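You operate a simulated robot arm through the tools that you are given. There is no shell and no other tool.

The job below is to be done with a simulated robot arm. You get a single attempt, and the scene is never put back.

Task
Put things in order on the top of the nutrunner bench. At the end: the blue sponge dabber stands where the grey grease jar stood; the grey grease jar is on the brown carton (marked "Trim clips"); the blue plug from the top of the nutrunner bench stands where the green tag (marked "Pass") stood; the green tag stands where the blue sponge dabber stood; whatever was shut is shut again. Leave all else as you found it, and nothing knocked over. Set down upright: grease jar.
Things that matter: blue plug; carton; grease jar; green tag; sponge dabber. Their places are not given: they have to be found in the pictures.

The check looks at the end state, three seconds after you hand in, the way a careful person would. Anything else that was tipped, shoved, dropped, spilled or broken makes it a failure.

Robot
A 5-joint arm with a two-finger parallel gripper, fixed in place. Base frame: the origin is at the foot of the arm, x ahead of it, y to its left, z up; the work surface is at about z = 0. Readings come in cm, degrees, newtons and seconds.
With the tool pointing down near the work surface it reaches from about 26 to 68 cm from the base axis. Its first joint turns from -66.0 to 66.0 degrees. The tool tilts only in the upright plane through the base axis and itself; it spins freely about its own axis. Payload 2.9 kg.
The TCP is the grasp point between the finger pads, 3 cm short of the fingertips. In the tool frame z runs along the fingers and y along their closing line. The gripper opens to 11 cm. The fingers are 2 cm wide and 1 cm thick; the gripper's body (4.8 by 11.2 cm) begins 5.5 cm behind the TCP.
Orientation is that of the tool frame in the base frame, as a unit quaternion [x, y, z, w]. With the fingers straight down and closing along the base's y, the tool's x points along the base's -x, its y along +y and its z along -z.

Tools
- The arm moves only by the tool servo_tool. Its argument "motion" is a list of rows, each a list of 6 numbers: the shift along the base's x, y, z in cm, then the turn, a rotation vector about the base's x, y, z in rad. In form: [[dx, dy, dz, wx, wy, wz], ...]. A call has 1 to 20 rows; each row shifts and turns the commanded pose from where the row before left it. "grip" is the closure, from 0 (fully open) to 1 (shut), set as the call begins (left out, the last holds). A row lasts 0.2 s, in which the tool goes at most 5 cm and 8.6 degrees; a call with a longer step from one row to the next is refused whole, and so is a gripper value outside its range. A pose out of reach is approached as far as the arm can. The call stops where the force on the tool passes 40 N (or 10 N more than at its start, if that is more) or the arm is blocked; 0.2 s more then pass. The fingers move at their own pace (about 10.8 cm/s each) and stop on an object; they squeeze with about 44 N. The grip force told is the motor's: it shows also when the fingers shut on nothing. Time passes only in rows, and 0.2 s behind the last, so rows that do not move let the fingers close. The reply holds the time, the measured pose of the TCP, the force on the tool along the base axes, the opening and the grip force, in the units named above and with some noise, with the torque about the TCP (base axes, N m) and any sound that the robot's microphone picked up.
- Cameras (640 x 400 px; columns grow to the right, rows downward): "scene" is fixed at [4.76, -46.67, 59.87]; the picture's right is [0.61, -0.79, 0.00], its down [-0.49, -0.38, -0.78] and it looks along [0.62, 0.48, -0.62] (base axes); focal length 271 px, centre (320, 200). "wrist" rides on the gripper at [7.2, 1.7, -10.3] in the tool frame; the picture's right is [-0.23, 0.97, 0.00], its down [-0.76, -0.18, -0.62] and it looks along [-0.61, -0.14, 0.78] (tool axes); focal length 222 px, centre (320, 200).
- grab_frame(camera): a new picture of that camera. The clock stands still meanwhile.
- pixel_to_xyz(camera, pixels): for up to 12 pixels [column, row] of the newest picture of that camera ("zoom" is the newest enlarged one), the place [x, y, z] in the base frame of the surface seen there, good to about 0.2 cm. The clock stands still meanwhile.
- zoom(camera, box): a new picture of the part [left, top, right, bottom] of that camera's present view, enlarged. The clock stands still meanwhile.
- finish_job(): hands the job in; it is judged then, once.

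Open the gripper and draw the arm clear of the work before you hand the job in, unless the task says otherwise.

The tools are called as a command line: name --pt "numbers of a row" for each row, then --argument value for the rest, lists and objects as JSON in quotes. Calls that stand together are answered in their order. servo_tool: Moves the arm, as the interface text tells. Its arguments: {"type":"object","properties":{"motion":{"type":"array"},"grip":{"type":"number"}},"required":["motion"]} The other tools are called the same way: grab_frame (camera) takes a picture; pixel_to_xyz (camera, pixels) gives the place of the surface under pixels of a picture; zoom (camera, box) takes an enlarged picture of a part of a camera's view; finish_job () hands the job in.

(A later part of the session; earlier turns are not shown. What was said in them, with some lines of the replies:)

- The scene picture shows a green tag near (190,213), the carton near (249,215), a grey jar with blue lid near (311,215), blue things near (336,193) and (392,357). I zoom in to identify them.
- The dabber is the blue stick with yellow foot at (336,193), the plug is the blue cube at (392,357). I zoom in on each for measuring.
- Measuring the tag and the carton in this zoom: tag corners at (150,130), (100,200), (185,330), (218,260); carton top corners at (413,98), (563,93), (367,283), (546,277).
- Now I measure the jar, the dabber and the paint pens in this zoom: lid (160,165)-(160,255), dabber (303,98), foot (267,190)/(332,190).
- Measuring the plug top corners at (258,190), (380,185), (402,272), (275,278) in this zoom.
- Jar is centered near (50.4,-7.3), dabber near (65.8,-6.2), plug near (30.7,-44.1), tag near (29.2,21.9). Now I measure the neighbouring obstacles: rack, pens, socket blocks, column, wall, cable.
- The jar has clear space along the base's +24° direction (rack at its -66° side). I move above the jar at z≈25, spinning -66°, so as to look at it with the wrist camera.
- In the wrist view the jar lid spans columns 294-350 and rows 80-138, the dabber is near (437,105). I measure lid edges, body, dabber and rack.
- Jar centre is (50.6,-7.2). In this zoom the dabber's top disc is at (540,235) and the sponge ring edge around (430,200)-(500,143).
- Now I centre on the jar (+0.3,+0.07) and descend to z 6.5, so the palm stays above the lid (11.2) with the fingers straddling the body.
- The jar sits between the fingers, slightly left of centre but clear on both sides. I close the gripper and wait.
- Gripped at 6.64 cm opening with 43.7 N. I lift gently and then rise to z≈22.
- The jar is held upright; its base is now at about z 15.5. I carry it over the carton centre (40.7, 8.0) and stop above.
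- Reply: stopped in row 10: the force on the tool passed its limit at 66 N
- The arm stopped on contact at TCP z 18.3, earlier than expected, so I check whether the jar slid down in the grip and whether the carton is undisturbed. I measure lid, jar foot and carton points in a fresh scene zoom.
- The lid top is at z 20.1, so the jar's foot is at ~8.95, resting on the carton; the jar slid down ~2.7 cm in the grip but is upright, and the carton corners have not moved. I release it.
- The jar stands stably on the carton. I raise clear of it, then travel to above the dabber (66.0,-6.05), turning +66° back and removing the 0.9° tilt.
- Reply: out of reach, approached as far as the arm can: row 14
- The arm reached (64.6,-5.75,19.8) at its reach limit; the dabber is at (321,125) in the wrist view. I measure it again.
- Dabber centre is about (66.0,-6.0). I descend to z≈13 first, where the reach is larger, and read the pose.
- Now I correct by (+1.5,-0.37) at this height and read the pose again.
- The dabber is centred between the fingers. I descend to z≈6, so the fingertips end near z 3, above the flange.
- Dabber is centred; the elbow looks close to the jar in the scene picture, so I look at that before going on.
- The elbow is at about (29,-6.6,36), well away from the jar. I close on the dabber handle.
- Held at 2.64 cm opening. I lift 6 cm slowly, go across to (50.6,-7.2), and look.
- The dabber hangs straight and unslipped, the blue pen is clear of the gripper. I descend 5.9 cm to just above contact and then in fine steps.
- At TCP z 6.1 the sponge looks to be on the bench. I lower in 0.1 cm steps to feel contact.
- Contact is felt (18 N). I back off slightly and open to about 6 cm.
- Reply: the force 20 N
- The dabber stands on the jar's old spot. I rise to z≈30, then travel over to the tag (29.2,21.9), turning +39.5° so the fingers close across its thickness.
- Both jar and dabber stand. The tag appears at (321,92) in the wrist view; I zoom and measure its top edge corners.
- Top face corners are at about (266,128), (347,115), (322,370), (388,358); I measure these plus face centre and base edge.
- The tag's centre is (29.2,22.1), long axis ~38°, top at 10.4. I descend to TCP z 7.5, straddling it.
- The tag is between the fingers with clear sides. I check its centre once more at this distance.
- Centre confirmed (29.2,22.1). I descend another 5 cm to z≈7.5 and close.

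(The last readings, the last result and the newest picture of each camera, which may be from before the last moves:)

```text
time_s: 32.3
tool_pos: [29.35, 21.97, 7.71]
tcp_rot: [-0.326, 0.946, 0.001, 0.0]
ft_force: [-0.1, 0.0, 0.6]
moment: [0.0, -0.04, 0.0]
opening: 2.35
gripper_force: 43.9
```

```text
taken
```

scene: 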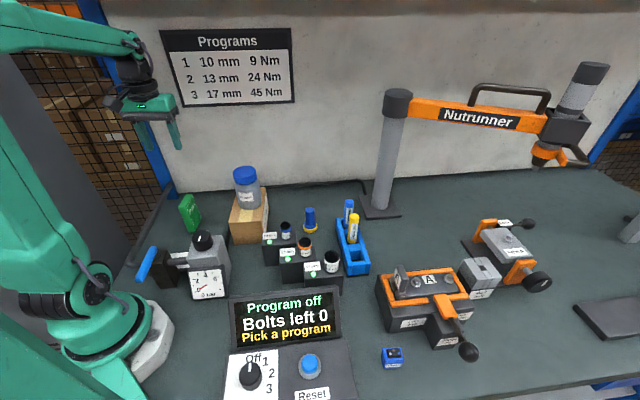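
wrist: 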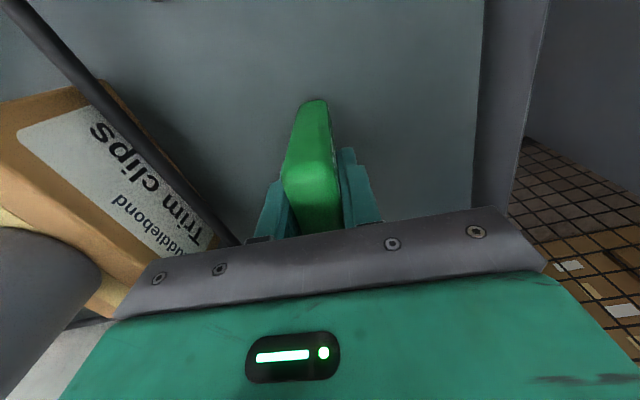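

The tag is held at 2.35 cm opening. I lift gently to z≈32, well above the jar's top, and check.

servo_tool --pt "0 0 0.4 0 0 0" --pt "0 0 0.8 0 0 0" --pt "0 0 1.5 0 0 0" --pt "0 0 2.5 0 0 0" --pt "0 0 3 0 0 0" --pt "0 0 3.5 0 0 0" --pt "0 0 3.5 0 0 0" --pt "0 0 3.5 0 0 0" --pt "0 0 3.5 0 0 0" --pt "0 0 2.1 0 0 0" --pt "0 0 0 0 0 0"

zoom --camera "scene" --box '[80, 60, 280, 230]'

grab_frame --camera "wrist"

```text
time_s: 34.7
tool_pos: [29.09, 21.95, 31.76]
tcp_rot: [-0.325, 0.946, -0.001, -0.002]
ft_force: [-1.1, 0.2, -2.1]
moment: [-0.01, 0.03, 0.0]
opening: 2.34
gripper_force: 44.6
```

```text
2.35 times, centred on (180, 145) of scene
```

zoom: 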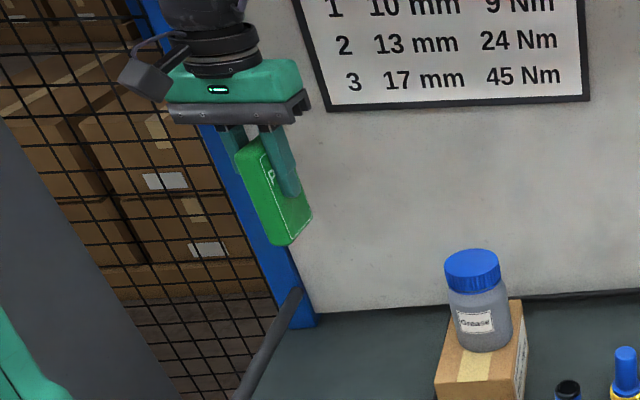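

```text
taken
```

wrist: 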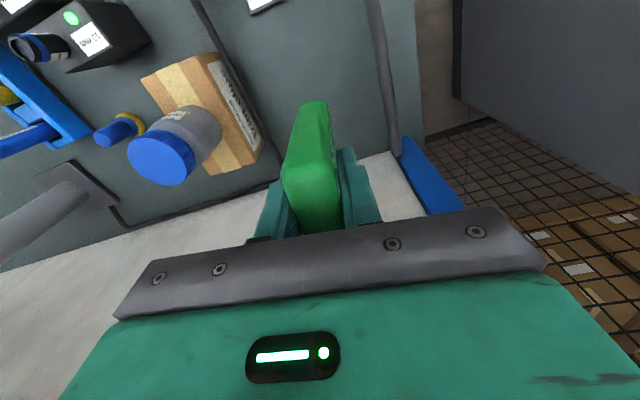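

The tag is held upright without slipping (bottom ≈ z 24, jar top 20.1). I travel to (50,-4) at this height, then down and out toward (62,-6, 22).

servo_tool --pt "0 0 1 0 0 0" --pt "1.0 -1.2 0 0 0 0" --pt "2.0 -2.5 0 0 0 0" --pt "2.2 -2.7 0 0 0 0" --pt "2.2 -2.7 0 0 0 0" --pt "2.2 -2.7 0 0 0 0" --pt "2.2 -2.7 0 0 0 0" --pt "2.2 -2.7 0 0 0 0" --pt "2.2 -2.7 0 0 0 0" --pt "2.2 -2.7 0 0 0 0" --pt "2.2 -2.7 0 0 0 0" --pt "2.2 -0.9 -1.5 0 0 0" --pt "2.2 -0.4 -2 0 0 0" --pt "2.2 -0.4 -2 0 0 0" --pt "2.2 -0.4 -2 0 0 0" --pt "2.0 -0.4 -2 0 0 0" --pt "1.0 -0.2 -1 0 0 0" --pt "0 0 0 0 0 0"

grab_frame --camera "scene"

grab_frame --camera "wrist"

```text
time_s: 38.5
tool_pos: [61.66, -6.06, 22.6]
tcp_rot: [-0.325, 0.946, 0.001, -0.001]
ft_force: [0.5, 0.3, -1.1]
moment: [-0.02, 0.03, 0.02]
opening: 2.38
gripper_force: 44.3
```

```text
taken
```

scene: 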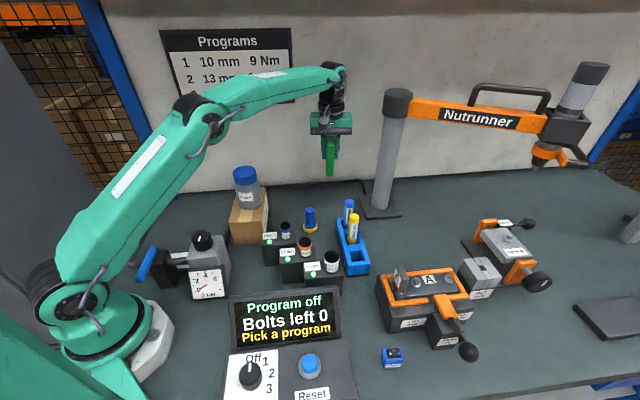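

```text
taken
```

wrist: 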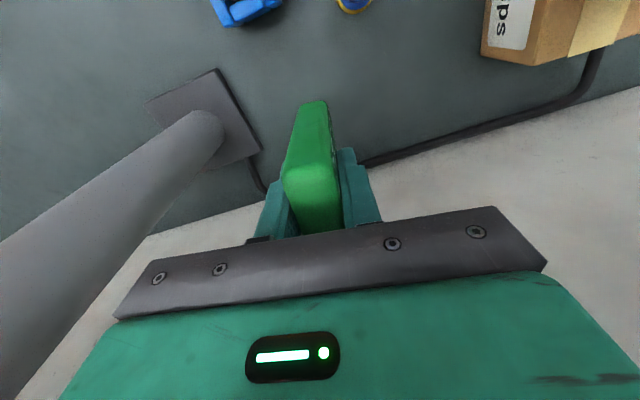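

Still clear of everything. I descend to z≈13.5, then move out to (66.0,-6.05).

servo_tool --pt "0 0 -2.5 0 0 0" --pt "0 0 -3 0 0 0" --pt "0 0 -2.5 0 0 0" --pt "0 0 -1.2 0 0 0" --pt "1.3 0 0 0 0 0" --pt "1.5 0 0 0 0 0" --pt "1.5 0 0 0 0 0" --pt "0 0 0 0 0 0" --pt "0 0 0 0 0 0"

grab_frame --camera "wrist"

zoom --camera "scene" --box '[260, 90, 420, 230]'

```text
time_s: 40.5
tool_pos: [65.85, -6.1, 13.17]
tcp_rot: [-0.326, 0.945, 0.001, 0.0]
ft_force: [-0.1, 0.1, -1.0]
moment: [0.0, 0.01, -0.03]
opening: 2.37
gripper_force: 44.3
```

```text
taken
```

wrist: 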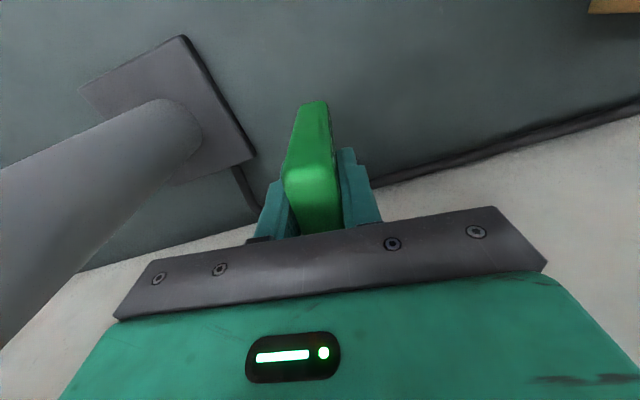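

```text
2.86 times, centred on (340, 160) of scene
```

zoom: 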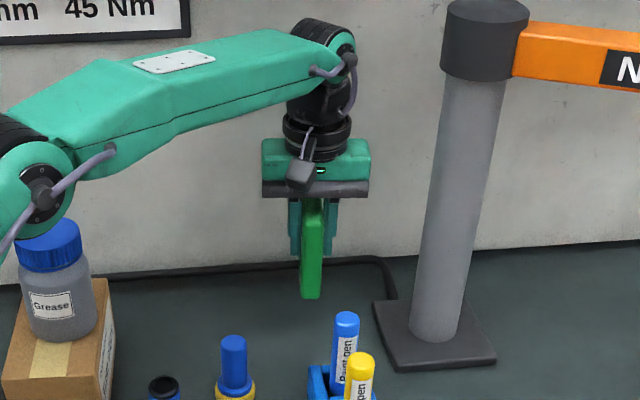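

At (65.9,-6.1). I nudge +0.1 in x and descend to TCP z≈7.9 (contact expected near 7.7), the last part slowly.

servo_tool --pt "0.1 0.03 -1.5 0 0 0" --pt "0 0 -1.5 0 0 0" --pt "0 0 -1 0 0 0" --pt "0 0 -0.6 0 0 0" --pt "0 0 -0.3 0 0 0" --pt "0 0 -0.2 0 0 0" --pt "0 0 0 0 0 0"

```text
time_s: 42.1
tool_pos: [66.04, -6.02, 8.11]
tcp_rot: [-0.326, 0.945, 0.0, -0.001]
ft_force: [0.4, 0.5, -0.8]
moment: [0.01, -0.01, -0.01]
opening: 2.37
gripper_force: 43.8
```

No contact yet at z 8.1. I go on in 0.1 cm steps.

servo_tool --pt "0 0 -0.1 0 0 0" --pt "0 0 -0.1 0 0 0" --pt "0 0 -0.1 0 0 0" --pt "0 0 0 0 0 0"

```text
time_s: 43.1
tool_pos: [65.81, -5.92, 7.77]
tcp_rot: [-0.325, 0.946, 0.001, -0.001]
ft_force: [-1.1, -0.6, -0.7]
moment: [-0.01, 0.02, 0.0]
opening: 2.35
gripper_force: 44.6
```

servo_tool --pt "0 0 -0.07 0 0 0" --pt "0 0 -0.07 0 0 0" --pt "0 0 0 0 0 0"

grab_frame --camera "wrist"

zoom --camera "scene" --box '[290, 130, 380, 220]'

```text
time_s: 43.9
tool_pos: [65.86, -6.09, 7.67]
tcp_rot: [-0.325, 0.946, 0.0, -0.001]
ft_force: [-1.3, 1.5, 1.3]
moment: [-0.06, 0.11, -0.02]
opening: 2.37
gripper_force: 43.5
```

```text
taken
```

wrist: 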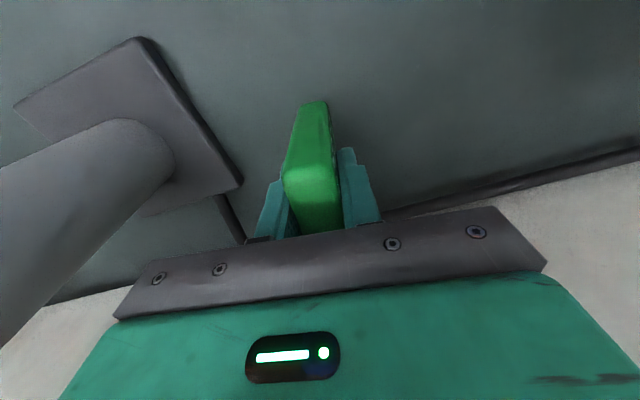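

```text
4.44 times, centred on (335, 175) of scene
```

zoom: 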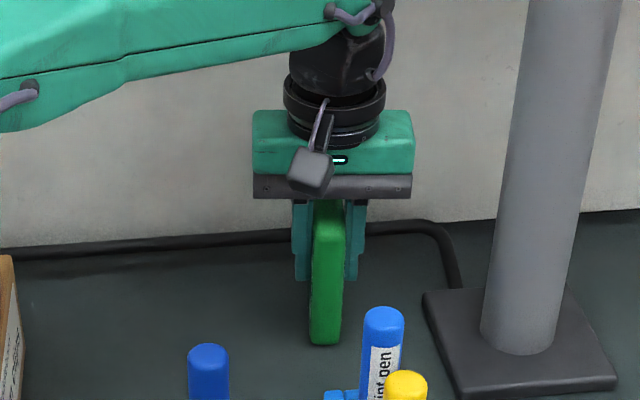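

First contact shows (force and moment rising). One more 0.06 cm step, then I will release.

servo_tool --pt "0 0 -0.06 0 0 0" --pt "0 0 0 0 0 0"

```text
time_s: 44.5
tool_pos: [66.04, -6.06, 7.62]
tcp_rot: [-0.325, 0.946, 0.0, -0.001]
ft_force: [-2.2, -2.0, 7.0]
moment: [-0.3, 0.36, -0.05]
opening: 2.35
gripper_force: 43.6
```

Contact is clear at 7 N. I open the fingers to about 6 cm.

servo_tool --pt "0 0 0 0 0 0" --pt "0 0 0 0 0 0" --pt "0 0 0 0 0 0" --grip 0.45

grab_frame --camera "wrist"

```text
time_s: 45.3
tool_pos: [65.92, -5.89, 7.47]
tcp_rot: [-0.326, 0.946, 0.0, -0.001]
ft_force: [-0.2, -0.2, 0.4]
moment: [0.0, 0.0, -0.01]
opening: 6.06
gripper_force: 0.0
```

```text
taken
```

wrist: 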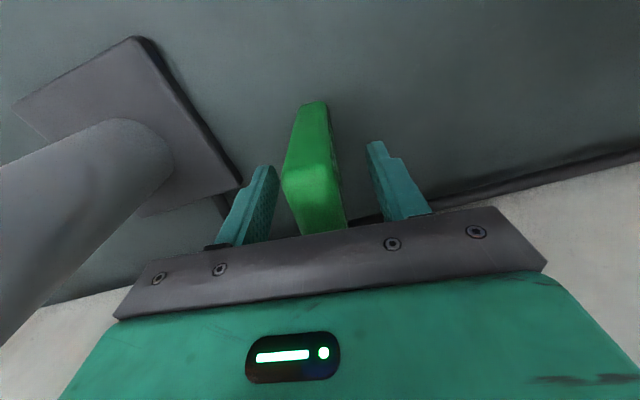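

The tag stands by itself. I rise straight above it, draw back, rise to z≈28 and travel toward the plug (30.7,-44.1), turning -92° so that the fingers close across its short side.

servo_tool --pt "0 0 1 0 0 0" --pt "0 0 2 0 0 0" --pt "0 0 2 0 0 0" --pt "0 0 1.5 0 0 0" --pt "-1.5 0 1 0 0 0" --pt "-2.5 0 2 0 0 0" --pt "-2.5 0 3 0 0 0" --pt "-2 0 3 0 0 0" --pt "-2 0 3 0 0 0" --pt "-2 -1 2 0 0 0" --pt "0 0 0 0 0 0"

zoom --camera "scene" --box '[200, 90, 440, 250]'

```text
time_s: 47.7
tool_pos: [53.46, -6.92, 27.65]
tcp_rot: [-0.326, 0.945, 0.0, -0.001]
ft_force: [0.1, 0.3, -0.8]
moment: [0.01, 0.01, 0.01]
opening: 6.05
gripper_force: 0.0
```

```text
2.50 times, centred on (320, 170) of scene
```

zoom: 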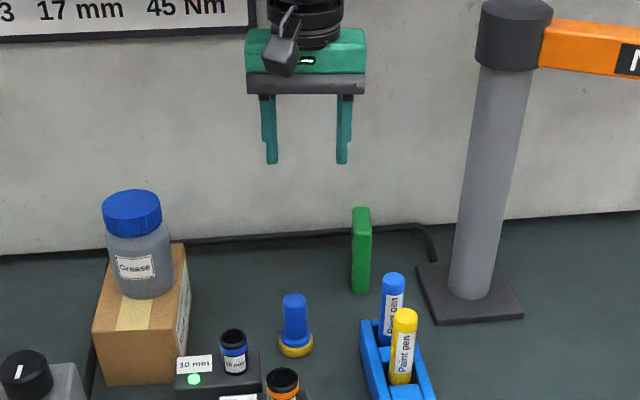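

Tag, jar and dabber all stand. Now I go to above the plug with the -92° turn.

servo_tool --pt "-0.9 -1.4 0 0 0 -0.1147" --pt "-1.7 -2.8 0 0 0 -0.1147" --pt "-1.75 -2.85 0 0 0 -0.1147" --pt "-1.75 -2.85 0 0 0 -0.1147" --pt "-1.75 -2.85 0 0 0 -0.1147" --pt "-1.75 -2.85 0 0 0 -0.1147" --pt "-1.75 -2.85 0 0 0 -0.1147" --pt "-1.75 -2.85 0 0 0 -0.1147" --pt "-1.75 -2.85 0 0 0 -0.1147" --pt "-1.75 -2.85 0 0 0 -0.1147" --pt "-1.75 -2.85 0 0 0 -0.1147" --pt "-1.75 -2.85 -1 0 0 -0.1147" --pt "-1.7 -2.8 -1 0 0 -0.1147" --pt "-1.0 -1.65 -1 0 0 -0.1147" --pt "0 0 0 0 0 0"

grab_frame --camera "wrist"

grab_frame --camera "scene"

```text
time_s: 50.9
tool_pos: [30.63, -44.22, 24.95]
tcp_rot: [0.455, 0.891, 0.001, -0.001]
ft_force: [0.4, 0.0, 0.0]
moment: [-0.01, 0.01, 0.0]
opening: 6.01
gripper_force: 0.0
```

```text
taken
```

wrist: 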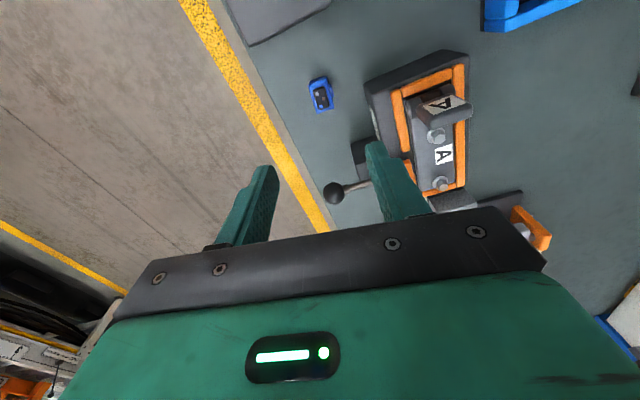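

```text
taken
```

scene: 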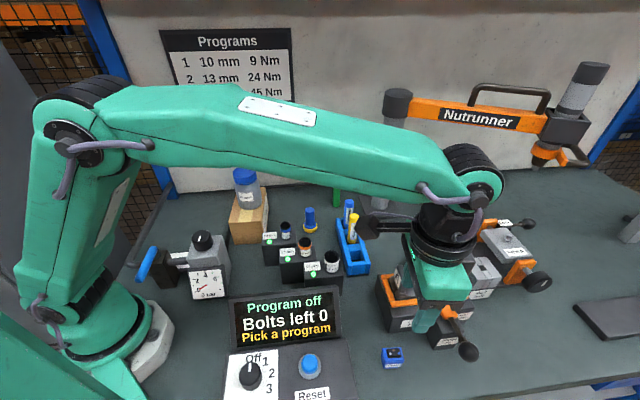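

The plug is at (320,95) in the wrist view, with the jig lever ball at (334,192). I zoom on the plug and measure it.

zoom --camera "wrist" --box '[280, 65, 360, 120]'

pixel_to_xyz --camera "wrist" --pixels '[[334, 192], [334, 182], [352, 187], [372, 85], [360, 160], [380, 140], [270, 40], [322, 188], [290, 115], [450, 55], [458, 105], [404, 160]]'

```text
7.27 times, centred on (320, 92) of wrist
```

zoom: 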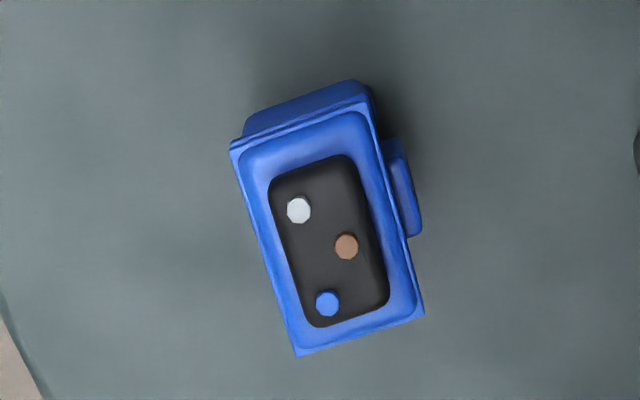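

```text
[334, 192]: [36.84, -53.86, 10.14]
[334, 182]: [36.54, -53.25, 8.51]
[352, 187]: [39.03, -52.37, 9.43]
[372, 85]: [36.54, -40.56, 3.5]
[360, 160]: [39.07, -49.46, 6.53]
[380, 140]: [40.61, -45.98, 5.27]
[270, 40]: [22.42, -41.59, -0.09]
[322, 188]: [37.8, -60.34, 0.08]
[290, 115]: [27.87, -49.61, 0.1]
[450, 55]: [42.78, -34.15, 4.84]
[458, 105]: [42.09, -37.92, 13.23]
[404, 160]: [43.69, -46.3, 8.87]
```

The plug's top rim corners are (234,149), (365,101), (420,311), (299,351), with a lug on the right side at (405,190). I measure these.

pixel_to_xyz --camera "zoom" --pixels '[[238, 152], [362, 106], [415, 308], [302, 348], [330, 230], [250, 250], [397, 215], [410, 190], [418, 225], [395, 150], [300, 105]]'

```text
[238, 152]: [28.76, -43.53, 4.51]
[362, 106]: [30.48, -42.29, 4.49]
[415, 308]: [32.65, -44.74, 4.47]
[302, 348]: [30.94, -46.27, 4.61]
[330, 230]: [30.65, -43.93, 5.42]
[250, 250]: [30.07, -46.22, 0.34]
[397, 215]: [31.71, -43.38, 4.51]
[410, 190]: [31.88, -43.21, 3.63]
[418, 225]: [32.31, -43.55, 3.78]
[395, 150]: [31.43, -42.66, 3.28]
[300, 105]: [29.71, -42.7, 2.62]
```

Plug centre is (30.7,-44.2), long axis ~-50°, with a lug on its +x+y side, so I will grip it across its plain ends instead. I turn +90° more (tool yaw to ≈+40°), which also puts the camera over the free floor side, and descend to z≈15 to look.

servo_tool --pt "0 0 0 0 0 0.1368" --pt "0 0 0 0 0 0.1368" --pt "0 0 0 0 0 0.1368" --pt "0 0 0 0 0 0.1368" --pt "0 0 0 0 0 0.1368" --pt "0 0 0 0 0 0.1368" --pt "0 0 0 0 0 0.1368" --pt "0 0 0 0 0 0.1368" --pt "0 0 0 0 0 0.1368" --pt "0 0 0 0 0 0.1368" --pt "0 0 0 0 0 0.1368" --pt "0.06 0 0 0 0 0.1368" --pt "0 0 -3 0 0 0" --pt "0 0 -4 0 0 0" --pt "0 0 -3 0 0 0" --pt "0 0 0 0 0 0"

grab_frame --camera "wrist"

zoom --camera "scene" --box '[300, 200, 540, 400]'

```text
time_s: 54.3
tool_pos: [30.72, -43.95, 14.8]
tcp_rot: [-0.342, 0.94, 0.001, 0.001]
ft_force: [-0.1, -0.4, -1.2]
moment: [0.03, -0.01, 0.01]
opening: 6.04
gripper_force: 0.2
```

```text
taken
```

wrist: 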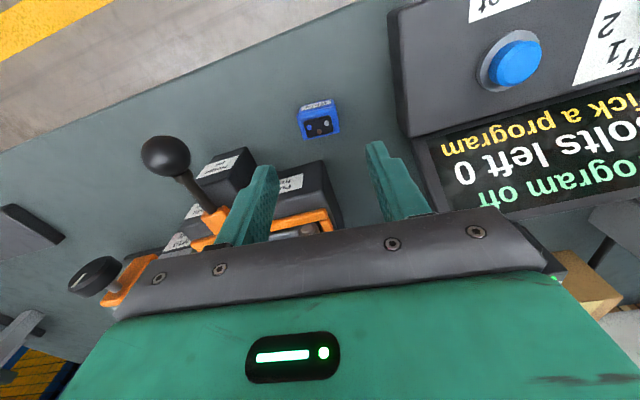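

```text
2.00 times, centred on (420, 300) of scene
```

zoom: 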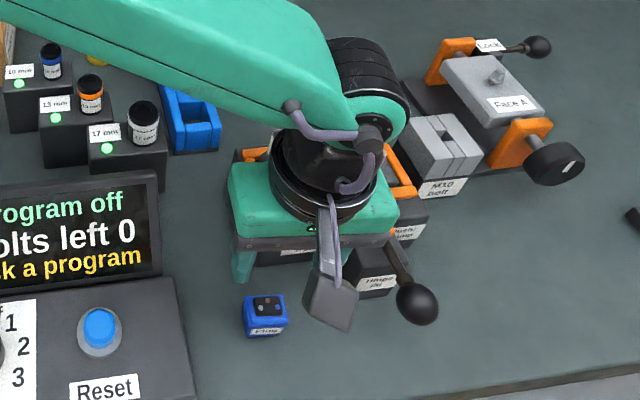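

The ball lever is at (165,157) and the program panel at (410,130) in the wrist view. I measure those clearances and the plug again.

pixel_to_xyz --camera "wrist" --pixels '[[165, 157], [185, 180], [205, 205], [392, 20], [405, 132], [420, 140], [440, 205], [520, 55], [478, 200], [250, 160], [325, 165], [340, 210]]'

zoom --camera "wrist" --box '[280, 90, 360, 145]'

```text
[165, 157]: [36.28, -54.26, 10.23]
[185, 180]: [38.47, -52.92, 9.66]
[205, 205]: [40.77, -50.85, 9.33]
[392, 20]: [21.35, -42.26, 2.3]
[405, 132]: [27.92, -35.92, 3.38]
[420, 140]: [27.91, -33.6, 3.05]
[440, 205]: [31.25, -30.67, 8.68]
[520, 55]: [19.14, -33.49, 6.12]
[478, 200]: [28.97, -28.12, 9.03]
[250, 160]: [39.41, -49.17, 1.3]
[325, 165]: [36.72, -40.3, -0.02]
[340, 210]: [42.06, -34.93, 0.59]
```

```text
7.27 times, centred on (320, 118) of wrist
```

zoom: 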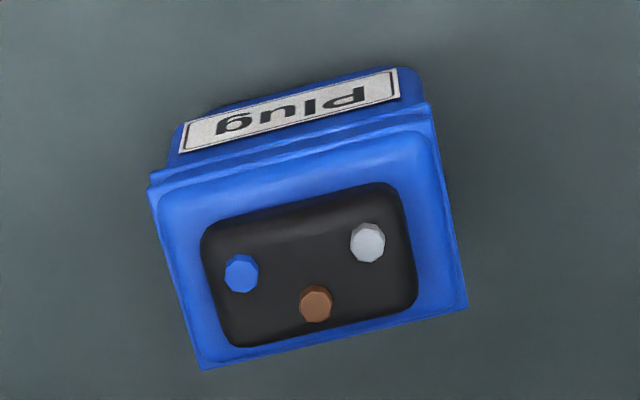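

Panel and ball are clear of the planned descent. I measure the plug's rim corners here: (152,195), (428,122), (466,303), (205,365).

pixel_to_xyz --camera "zoom" --pixels '[[165, 203], [425, 135], [458, 298], [212, 358], [310, 260], [190, 300], [445, 220]]'

```text
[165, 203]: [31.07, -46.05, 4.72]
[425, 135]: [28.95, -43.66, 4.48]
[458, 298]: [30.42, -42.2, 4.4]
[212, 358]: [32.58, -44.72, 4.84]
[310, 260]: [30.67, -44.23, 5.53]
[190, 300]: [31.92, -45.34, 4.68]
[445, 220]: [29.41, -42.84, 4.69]
```

Centre (30.75,-44.15). I descend to z≈8 first and check alignment.

servo_tool --pt "0 0 -2 0 0 0.015" --pt "0 0 -2.5 0 0 0" --pt "0 0 -2 0 0 0" --pt "0 0 0 0 0 0"

grab_frame --camera "wrist"

zoom --camera "scene" --box '[320, 250, 500, 390]'

```text
time_s: 55.3
tool_pos: [30.69, -43.88, 8.66]
tcp_rot: [-0.349, 0.937, 0.0, 0.0]
ft_force: [0.0, 0.0, -0.1]
moment: [0.01, 0.02, 0.0]
opening: 6.02
gripper_force: 0.0
```

```text
taken
```

wrist: 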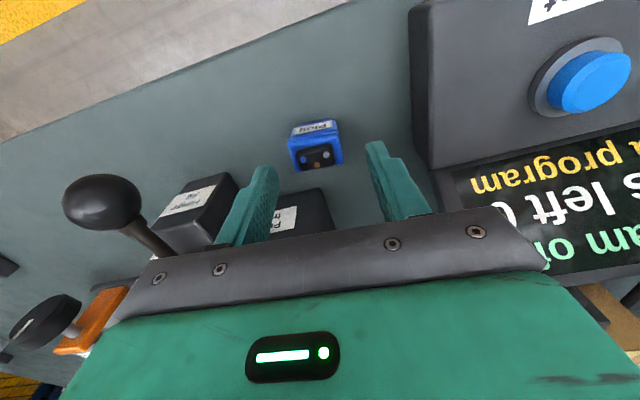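

```text
2.86 times, centred on (410, 320) of scene
```

zoom: 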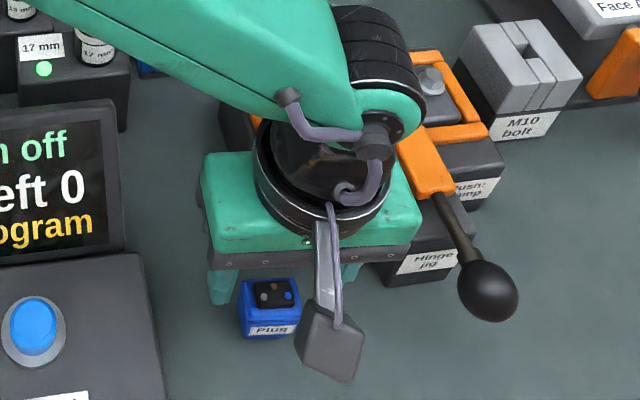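

Aligned, with the jig and lever clear. I shift -0.2 in y and descend to TCP z≈3.6 (tips ≈0.6).

servo_tool --pt "0.05 -0.2 -1.5 0 0 0" --pt "0 0 -1.5 0 0 0" --pt "0 0 -1.2 0 0 0" --pt "0 0 -0.8 0 0 0" --pt "0 0 0 0 0 0"

grab_frame --camera "wrist"

```text
time_s: 56.5
tool_pos: [30.62, -44.35, 3.43]
tcp_rot: [-0.349, 0.937, 0.001, 0.0]
ft_force: [0.7, 0.3, 0.3]
moment: [0.01, 0.02, 0.0]
opening: 6.06
gripper_force: 0.2
```

```text
taken
```

wrist: 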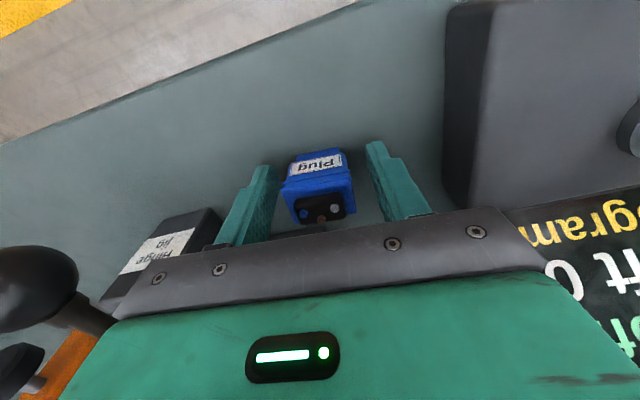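

The plug is between the fingers. I close on it.

servo_tool --pt "0 0 0 0 0 0" --pt "0 0 0 0 0 0" --pt "0 0 0 0 0 0" --pt "0 0 0 0 0 0" --grip 1

grab_frame --camera "wrist"

```text
time_s: 57.5
tool_pos: [30.75, -44.24, 3.55]
tcp_rot: [-0.349, 0.937, 0.0, 0.0]
ft_force: [0.4, -0.3, 0.3]
moment: [0.0, 0.0, -0.01]
opening: 3.48
gripper_force: 43.7
```

```text
taken
```

wrist: 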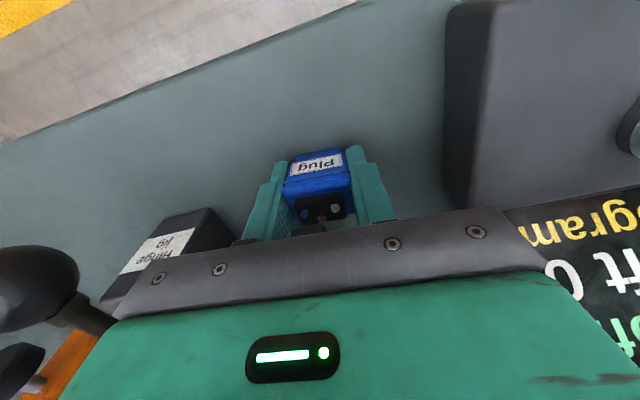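

Gripped at 3.48 cm. I lift gently to z≈28 and check the hold.

servo_tool --pt "0 0 0.4 0 0 0" --pt "0 0 0.8 0 0 0" --pt "0 0 1.5 0 0 0" --pt "0 0 2.5 0 0 0" --pt "0 0 3 0 0 0" --pt "0 0 3.5 0 0 0" --pt "0 0 3.5 0 0 0" --pt "0 0 3.5 0 0 0" --pt "0 0 3.5 0 0 0" --pt "0 0 2.3 0 0 0" --pt "0 0 0 0 0 0"

grab_frame --camera "wrist"

grab_frame --camera "scene"

```text
time_s: 59.9
tool_pos: [30.79, -44.57, 28.34]
tcp_rot: [-0.35, 0.937, -0.001, 0.0]
ft_force: [0.3, -0.1, -0.5]
moment: [0.02, 0.01, 0.01]
opening: 3.48
gripper_force: 44.2
```

```text
taken
```

wrist: 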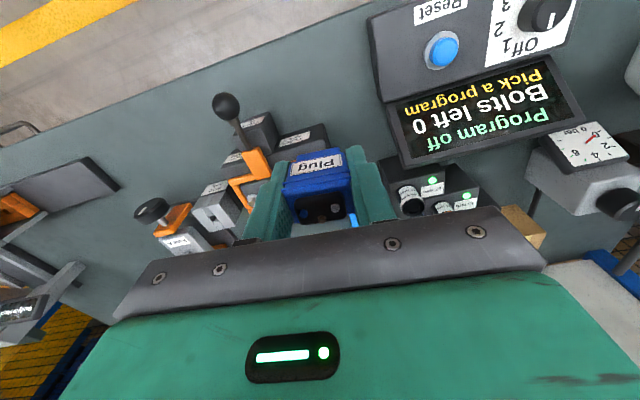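

```text
taken
```

scene: 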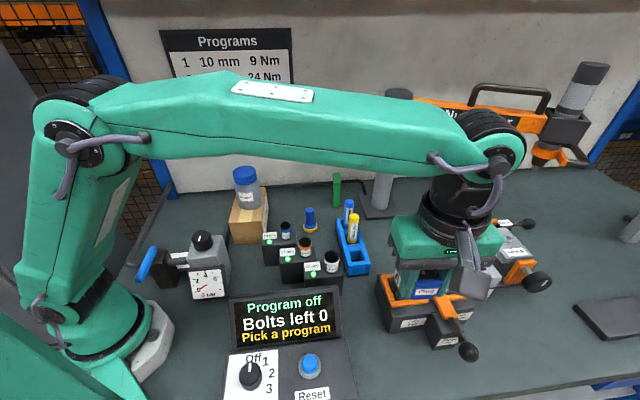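

The plug is held firmly. I travel along an arc at z≈28: first to about (40,-5).

servo_tool --pt "0.5 1.6 0 0 0 0" --pt "1.0 3.2 0 0 0 0" --pt "1.0 3.3 0 0 0 0" --pt "1.0 3.3 0 0 0 0" --pt "1.0 3.3 0 0 0 0" --pt "1.0 3.3 0 0 0 0" --pt "1.0 3.3 0 0 0 0" --pt "1.0 3.3 0 0 0 0" --pt "0.9 3.3 0 0 0 0" --pt "0.6 3.3 0 0 0 0" --pt "0.3 3.3 0 0 0 0" --pt "0 3.0 0 0 0 0" --pt "0 1.5 0 0 0 0" --pt "0 0 0 0 0 0"

```text
time_s: 62.9
tool_pos: [39.98, -5.38, 27.96]
tcp_rot: [-0.35, 0.937, 0.0, -0.001]
ft_force: [-0.3, -0.3, -0.1]
moment: [0.01, -0.01, 0.05]
opening: 3.49
gripper_force: 44.2
```

At (40,-5.4,28) with the plug held. I go on to (29.2,22.1) and look down.

servo_tool --pt "-0.6 1.4 0 0 0 0" --pt "-1.1 2.8 0 0 0 0" --pt "-1.1 2.8 0 0 0 0" --pt "-1.1 2.8 0 0 0 0" --pt "-1.1 2.8 0 0 0 0" --pt "-1.1 2.8 0 0 0 0" --pt "-1.1 2.8 0 0 0 0" --pt "-1.1 2.8 0 0 0 0" --pt "-1.1 2.8 0 0 0 0" --pt "-0.9 2.3 0 0 0 0" --pt "-0.5 1.3 0 0 0 0" --pt "0 0 0 0 0 0"

grab_frame --camera "wrist"

zoom --camera "scene" --box '[80, 60, 320, 250]'

```text
time_s: 65.5
tool_pos: [29.41, 22.12, 28.07]
tcp_rot: [-0.349, 0.937, 0.0, -0.001]
ft_force: [0.4, -0.4, -1.0]
moment: [0.0, 0.05, 0.01]
opening: 3.46
gripper_force: 44.0
```

```text
taken
```

wrist: 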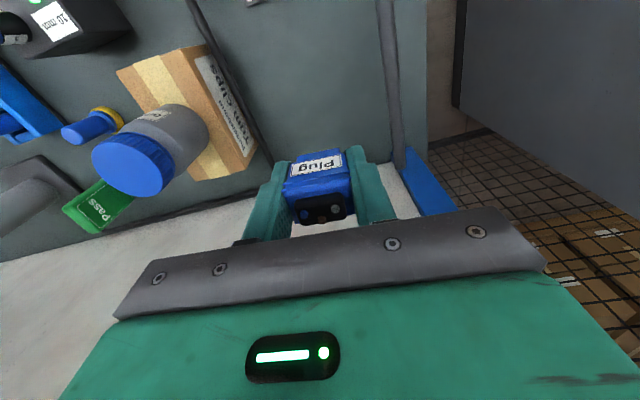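

```text
2.11 times, centred on (200, 155) of scene
```

zoom: 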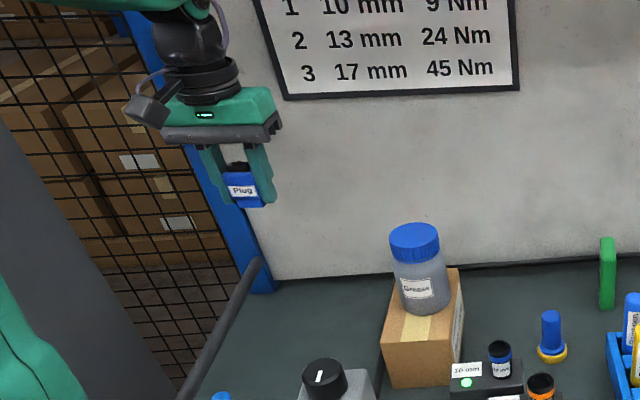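

All placed items stand. I descend over the tag's old place (29.2,22.1) to z≈8 and check.

servo_tool --pt "-0.12 0 -3 0 0 0" --pt "0 0 -4 0 0 0" --pt "0 0 -4 0 0 0" --pt "0 0 -4 0 0 0" --pt "0 0 -3 0 0 0" --pt "0 0 -2 0 0 0" --pt "0 0 0 0 0 0"

grab_frame --camera "wrist"

zoom --camera "scene" --box '[120, 120, 280, 250]'

```text
time_s: 67.1
tool_pos: [29.05, 22.17, 7.82]
tcp_rot: [-0.349, 0.937, 0.0, -0.001]
ft_force: [0.2, -0.1, -0.3]
moment: [0.01, 0.03, -0.02]
opening: 3.5
gripper_force: 44.4
```

```text
taken
```

wrist: 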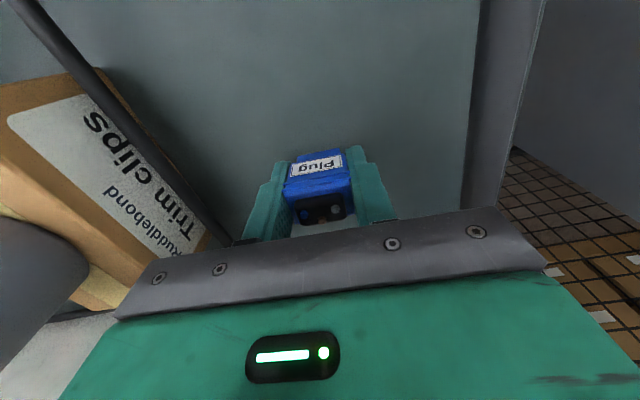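

```text
3.08 times, centred on (200, 185) of scene
```

zoom: 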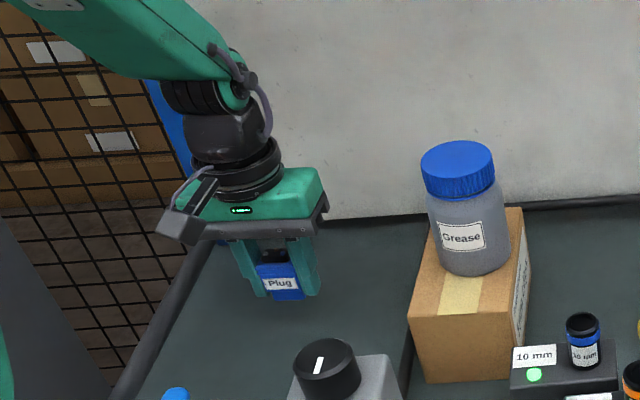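

Clear of the rail (about 2 cm margin) and carton. I descend to z≈3.9 and then in fine steps.

servo_tool --pt "0.1 -0.04 -1.5 0 0 0" --pt "0 0 -1.2 0 0 0" --pt "0 0 -0.7 0 0 0" --pt "0 0 -0.3 0 0 0" --pt "0 0 -0.15 0 0 0" --pt "0 0 0 0 0 0"

```text
time_s: 68.5
tool_pos: [29.14, 22.06, 4.01]
tcp_rot: [-0.349, 0.937, -0.001, -0.002]
ft_force: [-0.4, -0.3, 1.0]
moment: [0.02, 0.03, 0.03]
opening: 3.49
gripper_force: 43.8
```

No contact at z≈4.0. I step down by 0.1 cm.

servo_tool --pt "0 0 -0.1 0 0 0" --pt "0 0 -0.1 0 0 0" --pt "0 0 -0.1 0 0 0" --pt "0 0 0 0 0 0"

```text
time_s: 69.5
tool_pos: [29.16, 22.05, 3.86]
tcp_rot: [-0.349, 0.937, -0.001, -0.001]
ft_force: [-0.3, -0.1, -0.7]
moment: [0.01, 0.03, -0.02]
opening: 3.47
gripper_force: 43.7
```

Still no contact. I step down further.

servo_tool --pt "0 0 -0.07 0 0 0" --pt "0 0 -0.07 0 0 0" --pt "0 0 0 0 0 0"

```text
time_s: 70.3
tool_pos: [29.36, 22.07, 3.83]
tcp_rot: [-0.35, 0.937, 0.0, -0.001]
ft_force: [0.5, 0.4, -0.3]
moment: [0.03, -0.03, 0.01]
opening: 3.48
gripper_force: 44.3
```

servo_tool --pt "0 0 -0.07 0 0 0" --pt "0 0 -0.07 0 0 0" --pt "0 0 0 0 0 0"

zoom --camera "scene" --box '[150, 170, 250, 250]'

```text
time_s: 71.1
tool_pos: [29.29, 21.98, 3.51]
tcp_rot: [-0.349, 0.937, -0.001, -0.002]
ft_force: [-0.3, -0.4, -0.7]
moment: [0.02, -0.02, -0.03]
opening: 3.49
gripper_force: 44.1
```

```text
5.00 times, centred on (200, 210) of scene
```

zoom: 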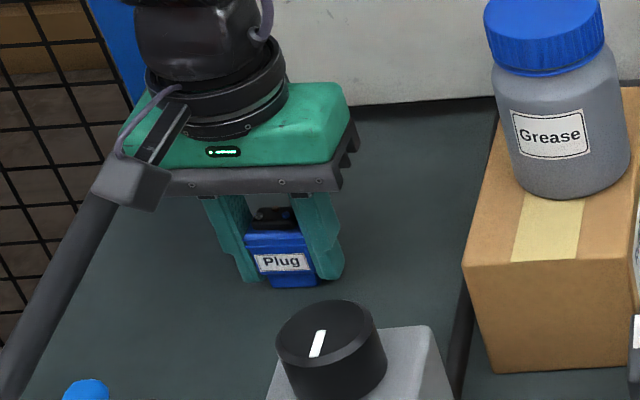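

At z≈3.55 contact should be imminent. Another small pair of steps.

servo_tool --pt "0 0 -0.06 0 0 0" --pt "0 0 -0.06 0 0 0" --pt "0 0 0 0 0 0"

```text
time_s: 71.9
tool_pos: [29.38, 22.0, 3.55]
tcp_rot: [-0.349, 0.937, 0.0, 0.0]
ft_force: [-1.3, 0.1, 2.4]
moment: [-0.02, 0.0, 0.01]
opening: 3.47
gripper_force: 44.3
```

Contact is starting (2.4 N). One more 0.06 cm step.

servo_tool --pt "0 0 -0.06 0 0 0" --pt "0 0 0 0 0 0"

```text
time_s: 72.5
tool_pos: [29.3, 21.93, 3.5]
tcp_rot: [-0.349, 0.937, 0.0, -0.001]
ft_force: [-2.5, 1.3, 10.2]
moment: [0.07, 0.03, 0.01]
opening: 3.47
gripper_force: 43.8
```

The plug is on the bench (10 N). I open to about 6 cm and look.

servo_tool --pt "0 0 0 0 0 0" --pt "0 0 0 0 0 0" --pt "0 0 0 0 0 0" --grip 0.45

grab_frame --camera "wrist"

```text
time_s: 73.3
tool_pos: [29.27, 21.97, 3.34]
tcp_rot: [-0.349, 0.937, 0.0, -0.001]
ft_force: [0.7, -0.5, 0.2]
moment: [0.0, -0.03, 0.05]
opening: 6.04
gripper_force: 0.0
```

```text
taken
```

wrist: 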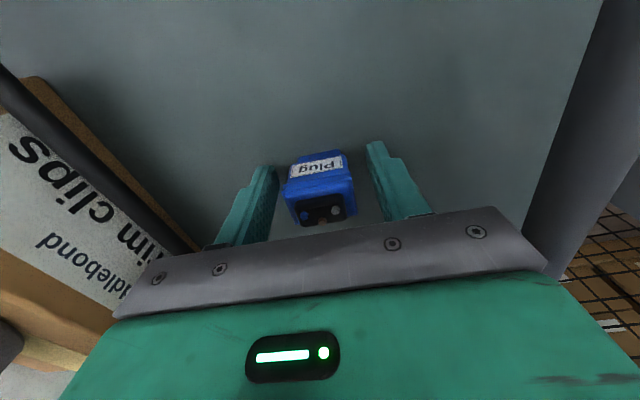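

The plug stands free between the open fingers. I rise straight up to z≈35, open fully, and take pictures of the whole scene.

servo_tool --pt "0 0 1 0 0 0" --pt "0 0 2 0 0 0" --pt "0 0 3 0 0 0" --pt "0 0 4 0 0 0" --pt "0 0 4 0 0 0" --pt "0 0 4 0 0 0" --pt "0 0 4 0 0 0" --pt "0 0 4 0 0 0" --pt "0 0 4 0 0 0" --pt "0 0 0 0 0 0"

grab_frame --camera "scene"

zoom --camera "scene" --box '[160, 160, 400, 310]'

grab_frame --camera "wrist"

```text
time_s: 75.5
tool_pos: [29.39, 21.87, 33.46]
tcp_rot: [-0.35, 0.937, -0.001, -0.002]
ft_force: [0.4, -0.3, 0.2]
moment: [0.01, 0.0, 0.04]
opening: 6.07
gripper_force: 0.0
```

```text
taken
```

scene: 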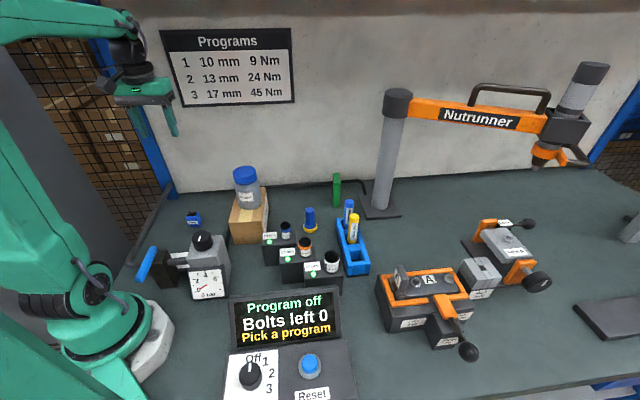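

```text
2.67 times, centred on (280, 235) of scene
```

zoom: 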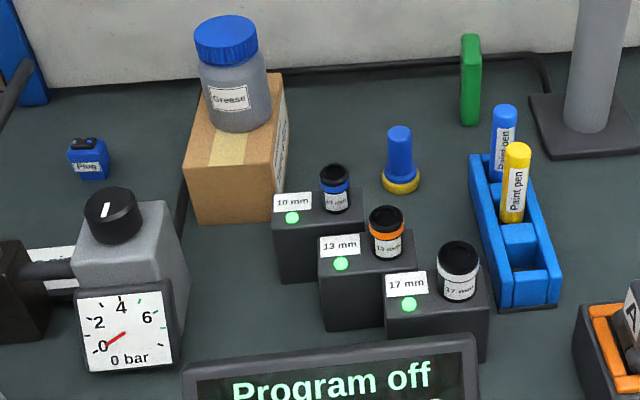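

```text
taken
```

wrist: 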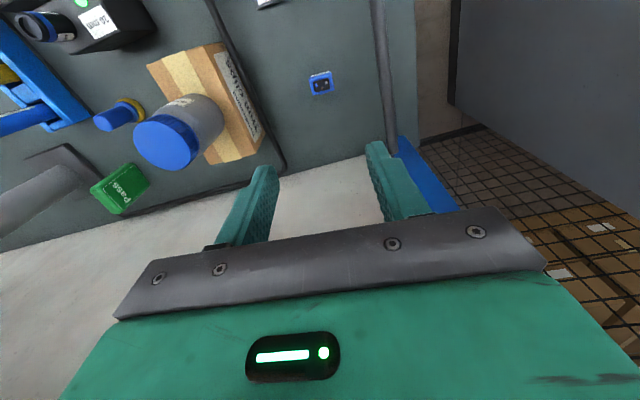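

Everything stands in its new place and the surroundings look unchanged. I verify positions with measurements before handing in.

pixel_to_xyz --camera "zoom" --pixels '[[400, 130], [401, 190], [470, 38], [469, 123], [85, 142], [85, 176], [225, 35], [238, 128], [186, 160], [270, 160]]'

pixel_to_xyz --camera "wrist" --pixels '[[322, 84], [165, 143], [120, 115], [125, 170], [105, 180]]'

servo_tool --pt "0 0 0 0 0 0" --pt "0 0 0 0 0 0" --pt "0 0 0 0 0 0" --grip 0

```text
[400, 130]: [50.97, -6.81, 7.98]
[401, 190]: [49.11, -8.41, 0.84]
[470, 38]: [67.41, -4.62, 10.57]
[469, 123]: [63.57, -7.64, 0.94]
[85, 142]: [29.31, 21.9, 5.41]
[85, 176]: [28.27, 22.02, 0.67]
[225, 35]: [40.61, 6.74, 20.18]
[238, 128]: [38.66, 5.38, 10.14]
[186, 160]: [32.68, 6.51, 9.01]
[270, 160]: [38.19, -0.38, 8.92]
```

```text
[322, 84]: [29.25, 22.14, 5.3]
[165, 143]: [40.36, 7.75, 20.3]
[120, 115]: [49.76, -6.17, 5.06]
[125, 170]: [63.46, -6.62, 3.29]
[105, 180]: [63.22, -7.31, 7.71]
```

```text
time_s: 76.3
tool_pos: [29.55, 21.99, 33.43]
tcp_rot: [-0.35, 0.937, 0.0, -0.001]
ft_force: [-0.4, -0.7, 0.0]
moment: [0.0, 0.0, 0.01]
opening: 10.99
gripper_force: 0.0
```

The measured positions match: dabber at about (50.7,-7.1), tag at (66,-6), plug at (29.25,22.1), and the jar on the carton with its top at z 20.2. The gripper is open and clear of the work, so I hand the job in.

finish_job

```text
The job is handed in.
```

The job is handed in, and all four items are where you asked. I checked this in the final pictures and position measurements, but no result from the check has come back.

| Item | Final place | How it stands |
|---|---|---|
| Grey grease jar | On the "Trim clips" carton | Upright, lid on |
| Blue sponge dabber | Where the jar stood | Standing on its sponge |
| Green "Pass" tag | Where the dabber stood | Upright, facing the same way as before |
| Blue plug | Where the tag stood | Upright |

- **Jar placement:** the jar slid about 2.7 cm down in the grip on the way over. It met the carton earlier than I expected and the arm stopped on its force limit (66 N). The jar settled upright, and the carton's corners measured the same before and after.
- **Shut items:** I didn't have to open anything.
- **Surroundings:** nothing else looks moved in the final pictures. The arm is raised clear with the gripper open.
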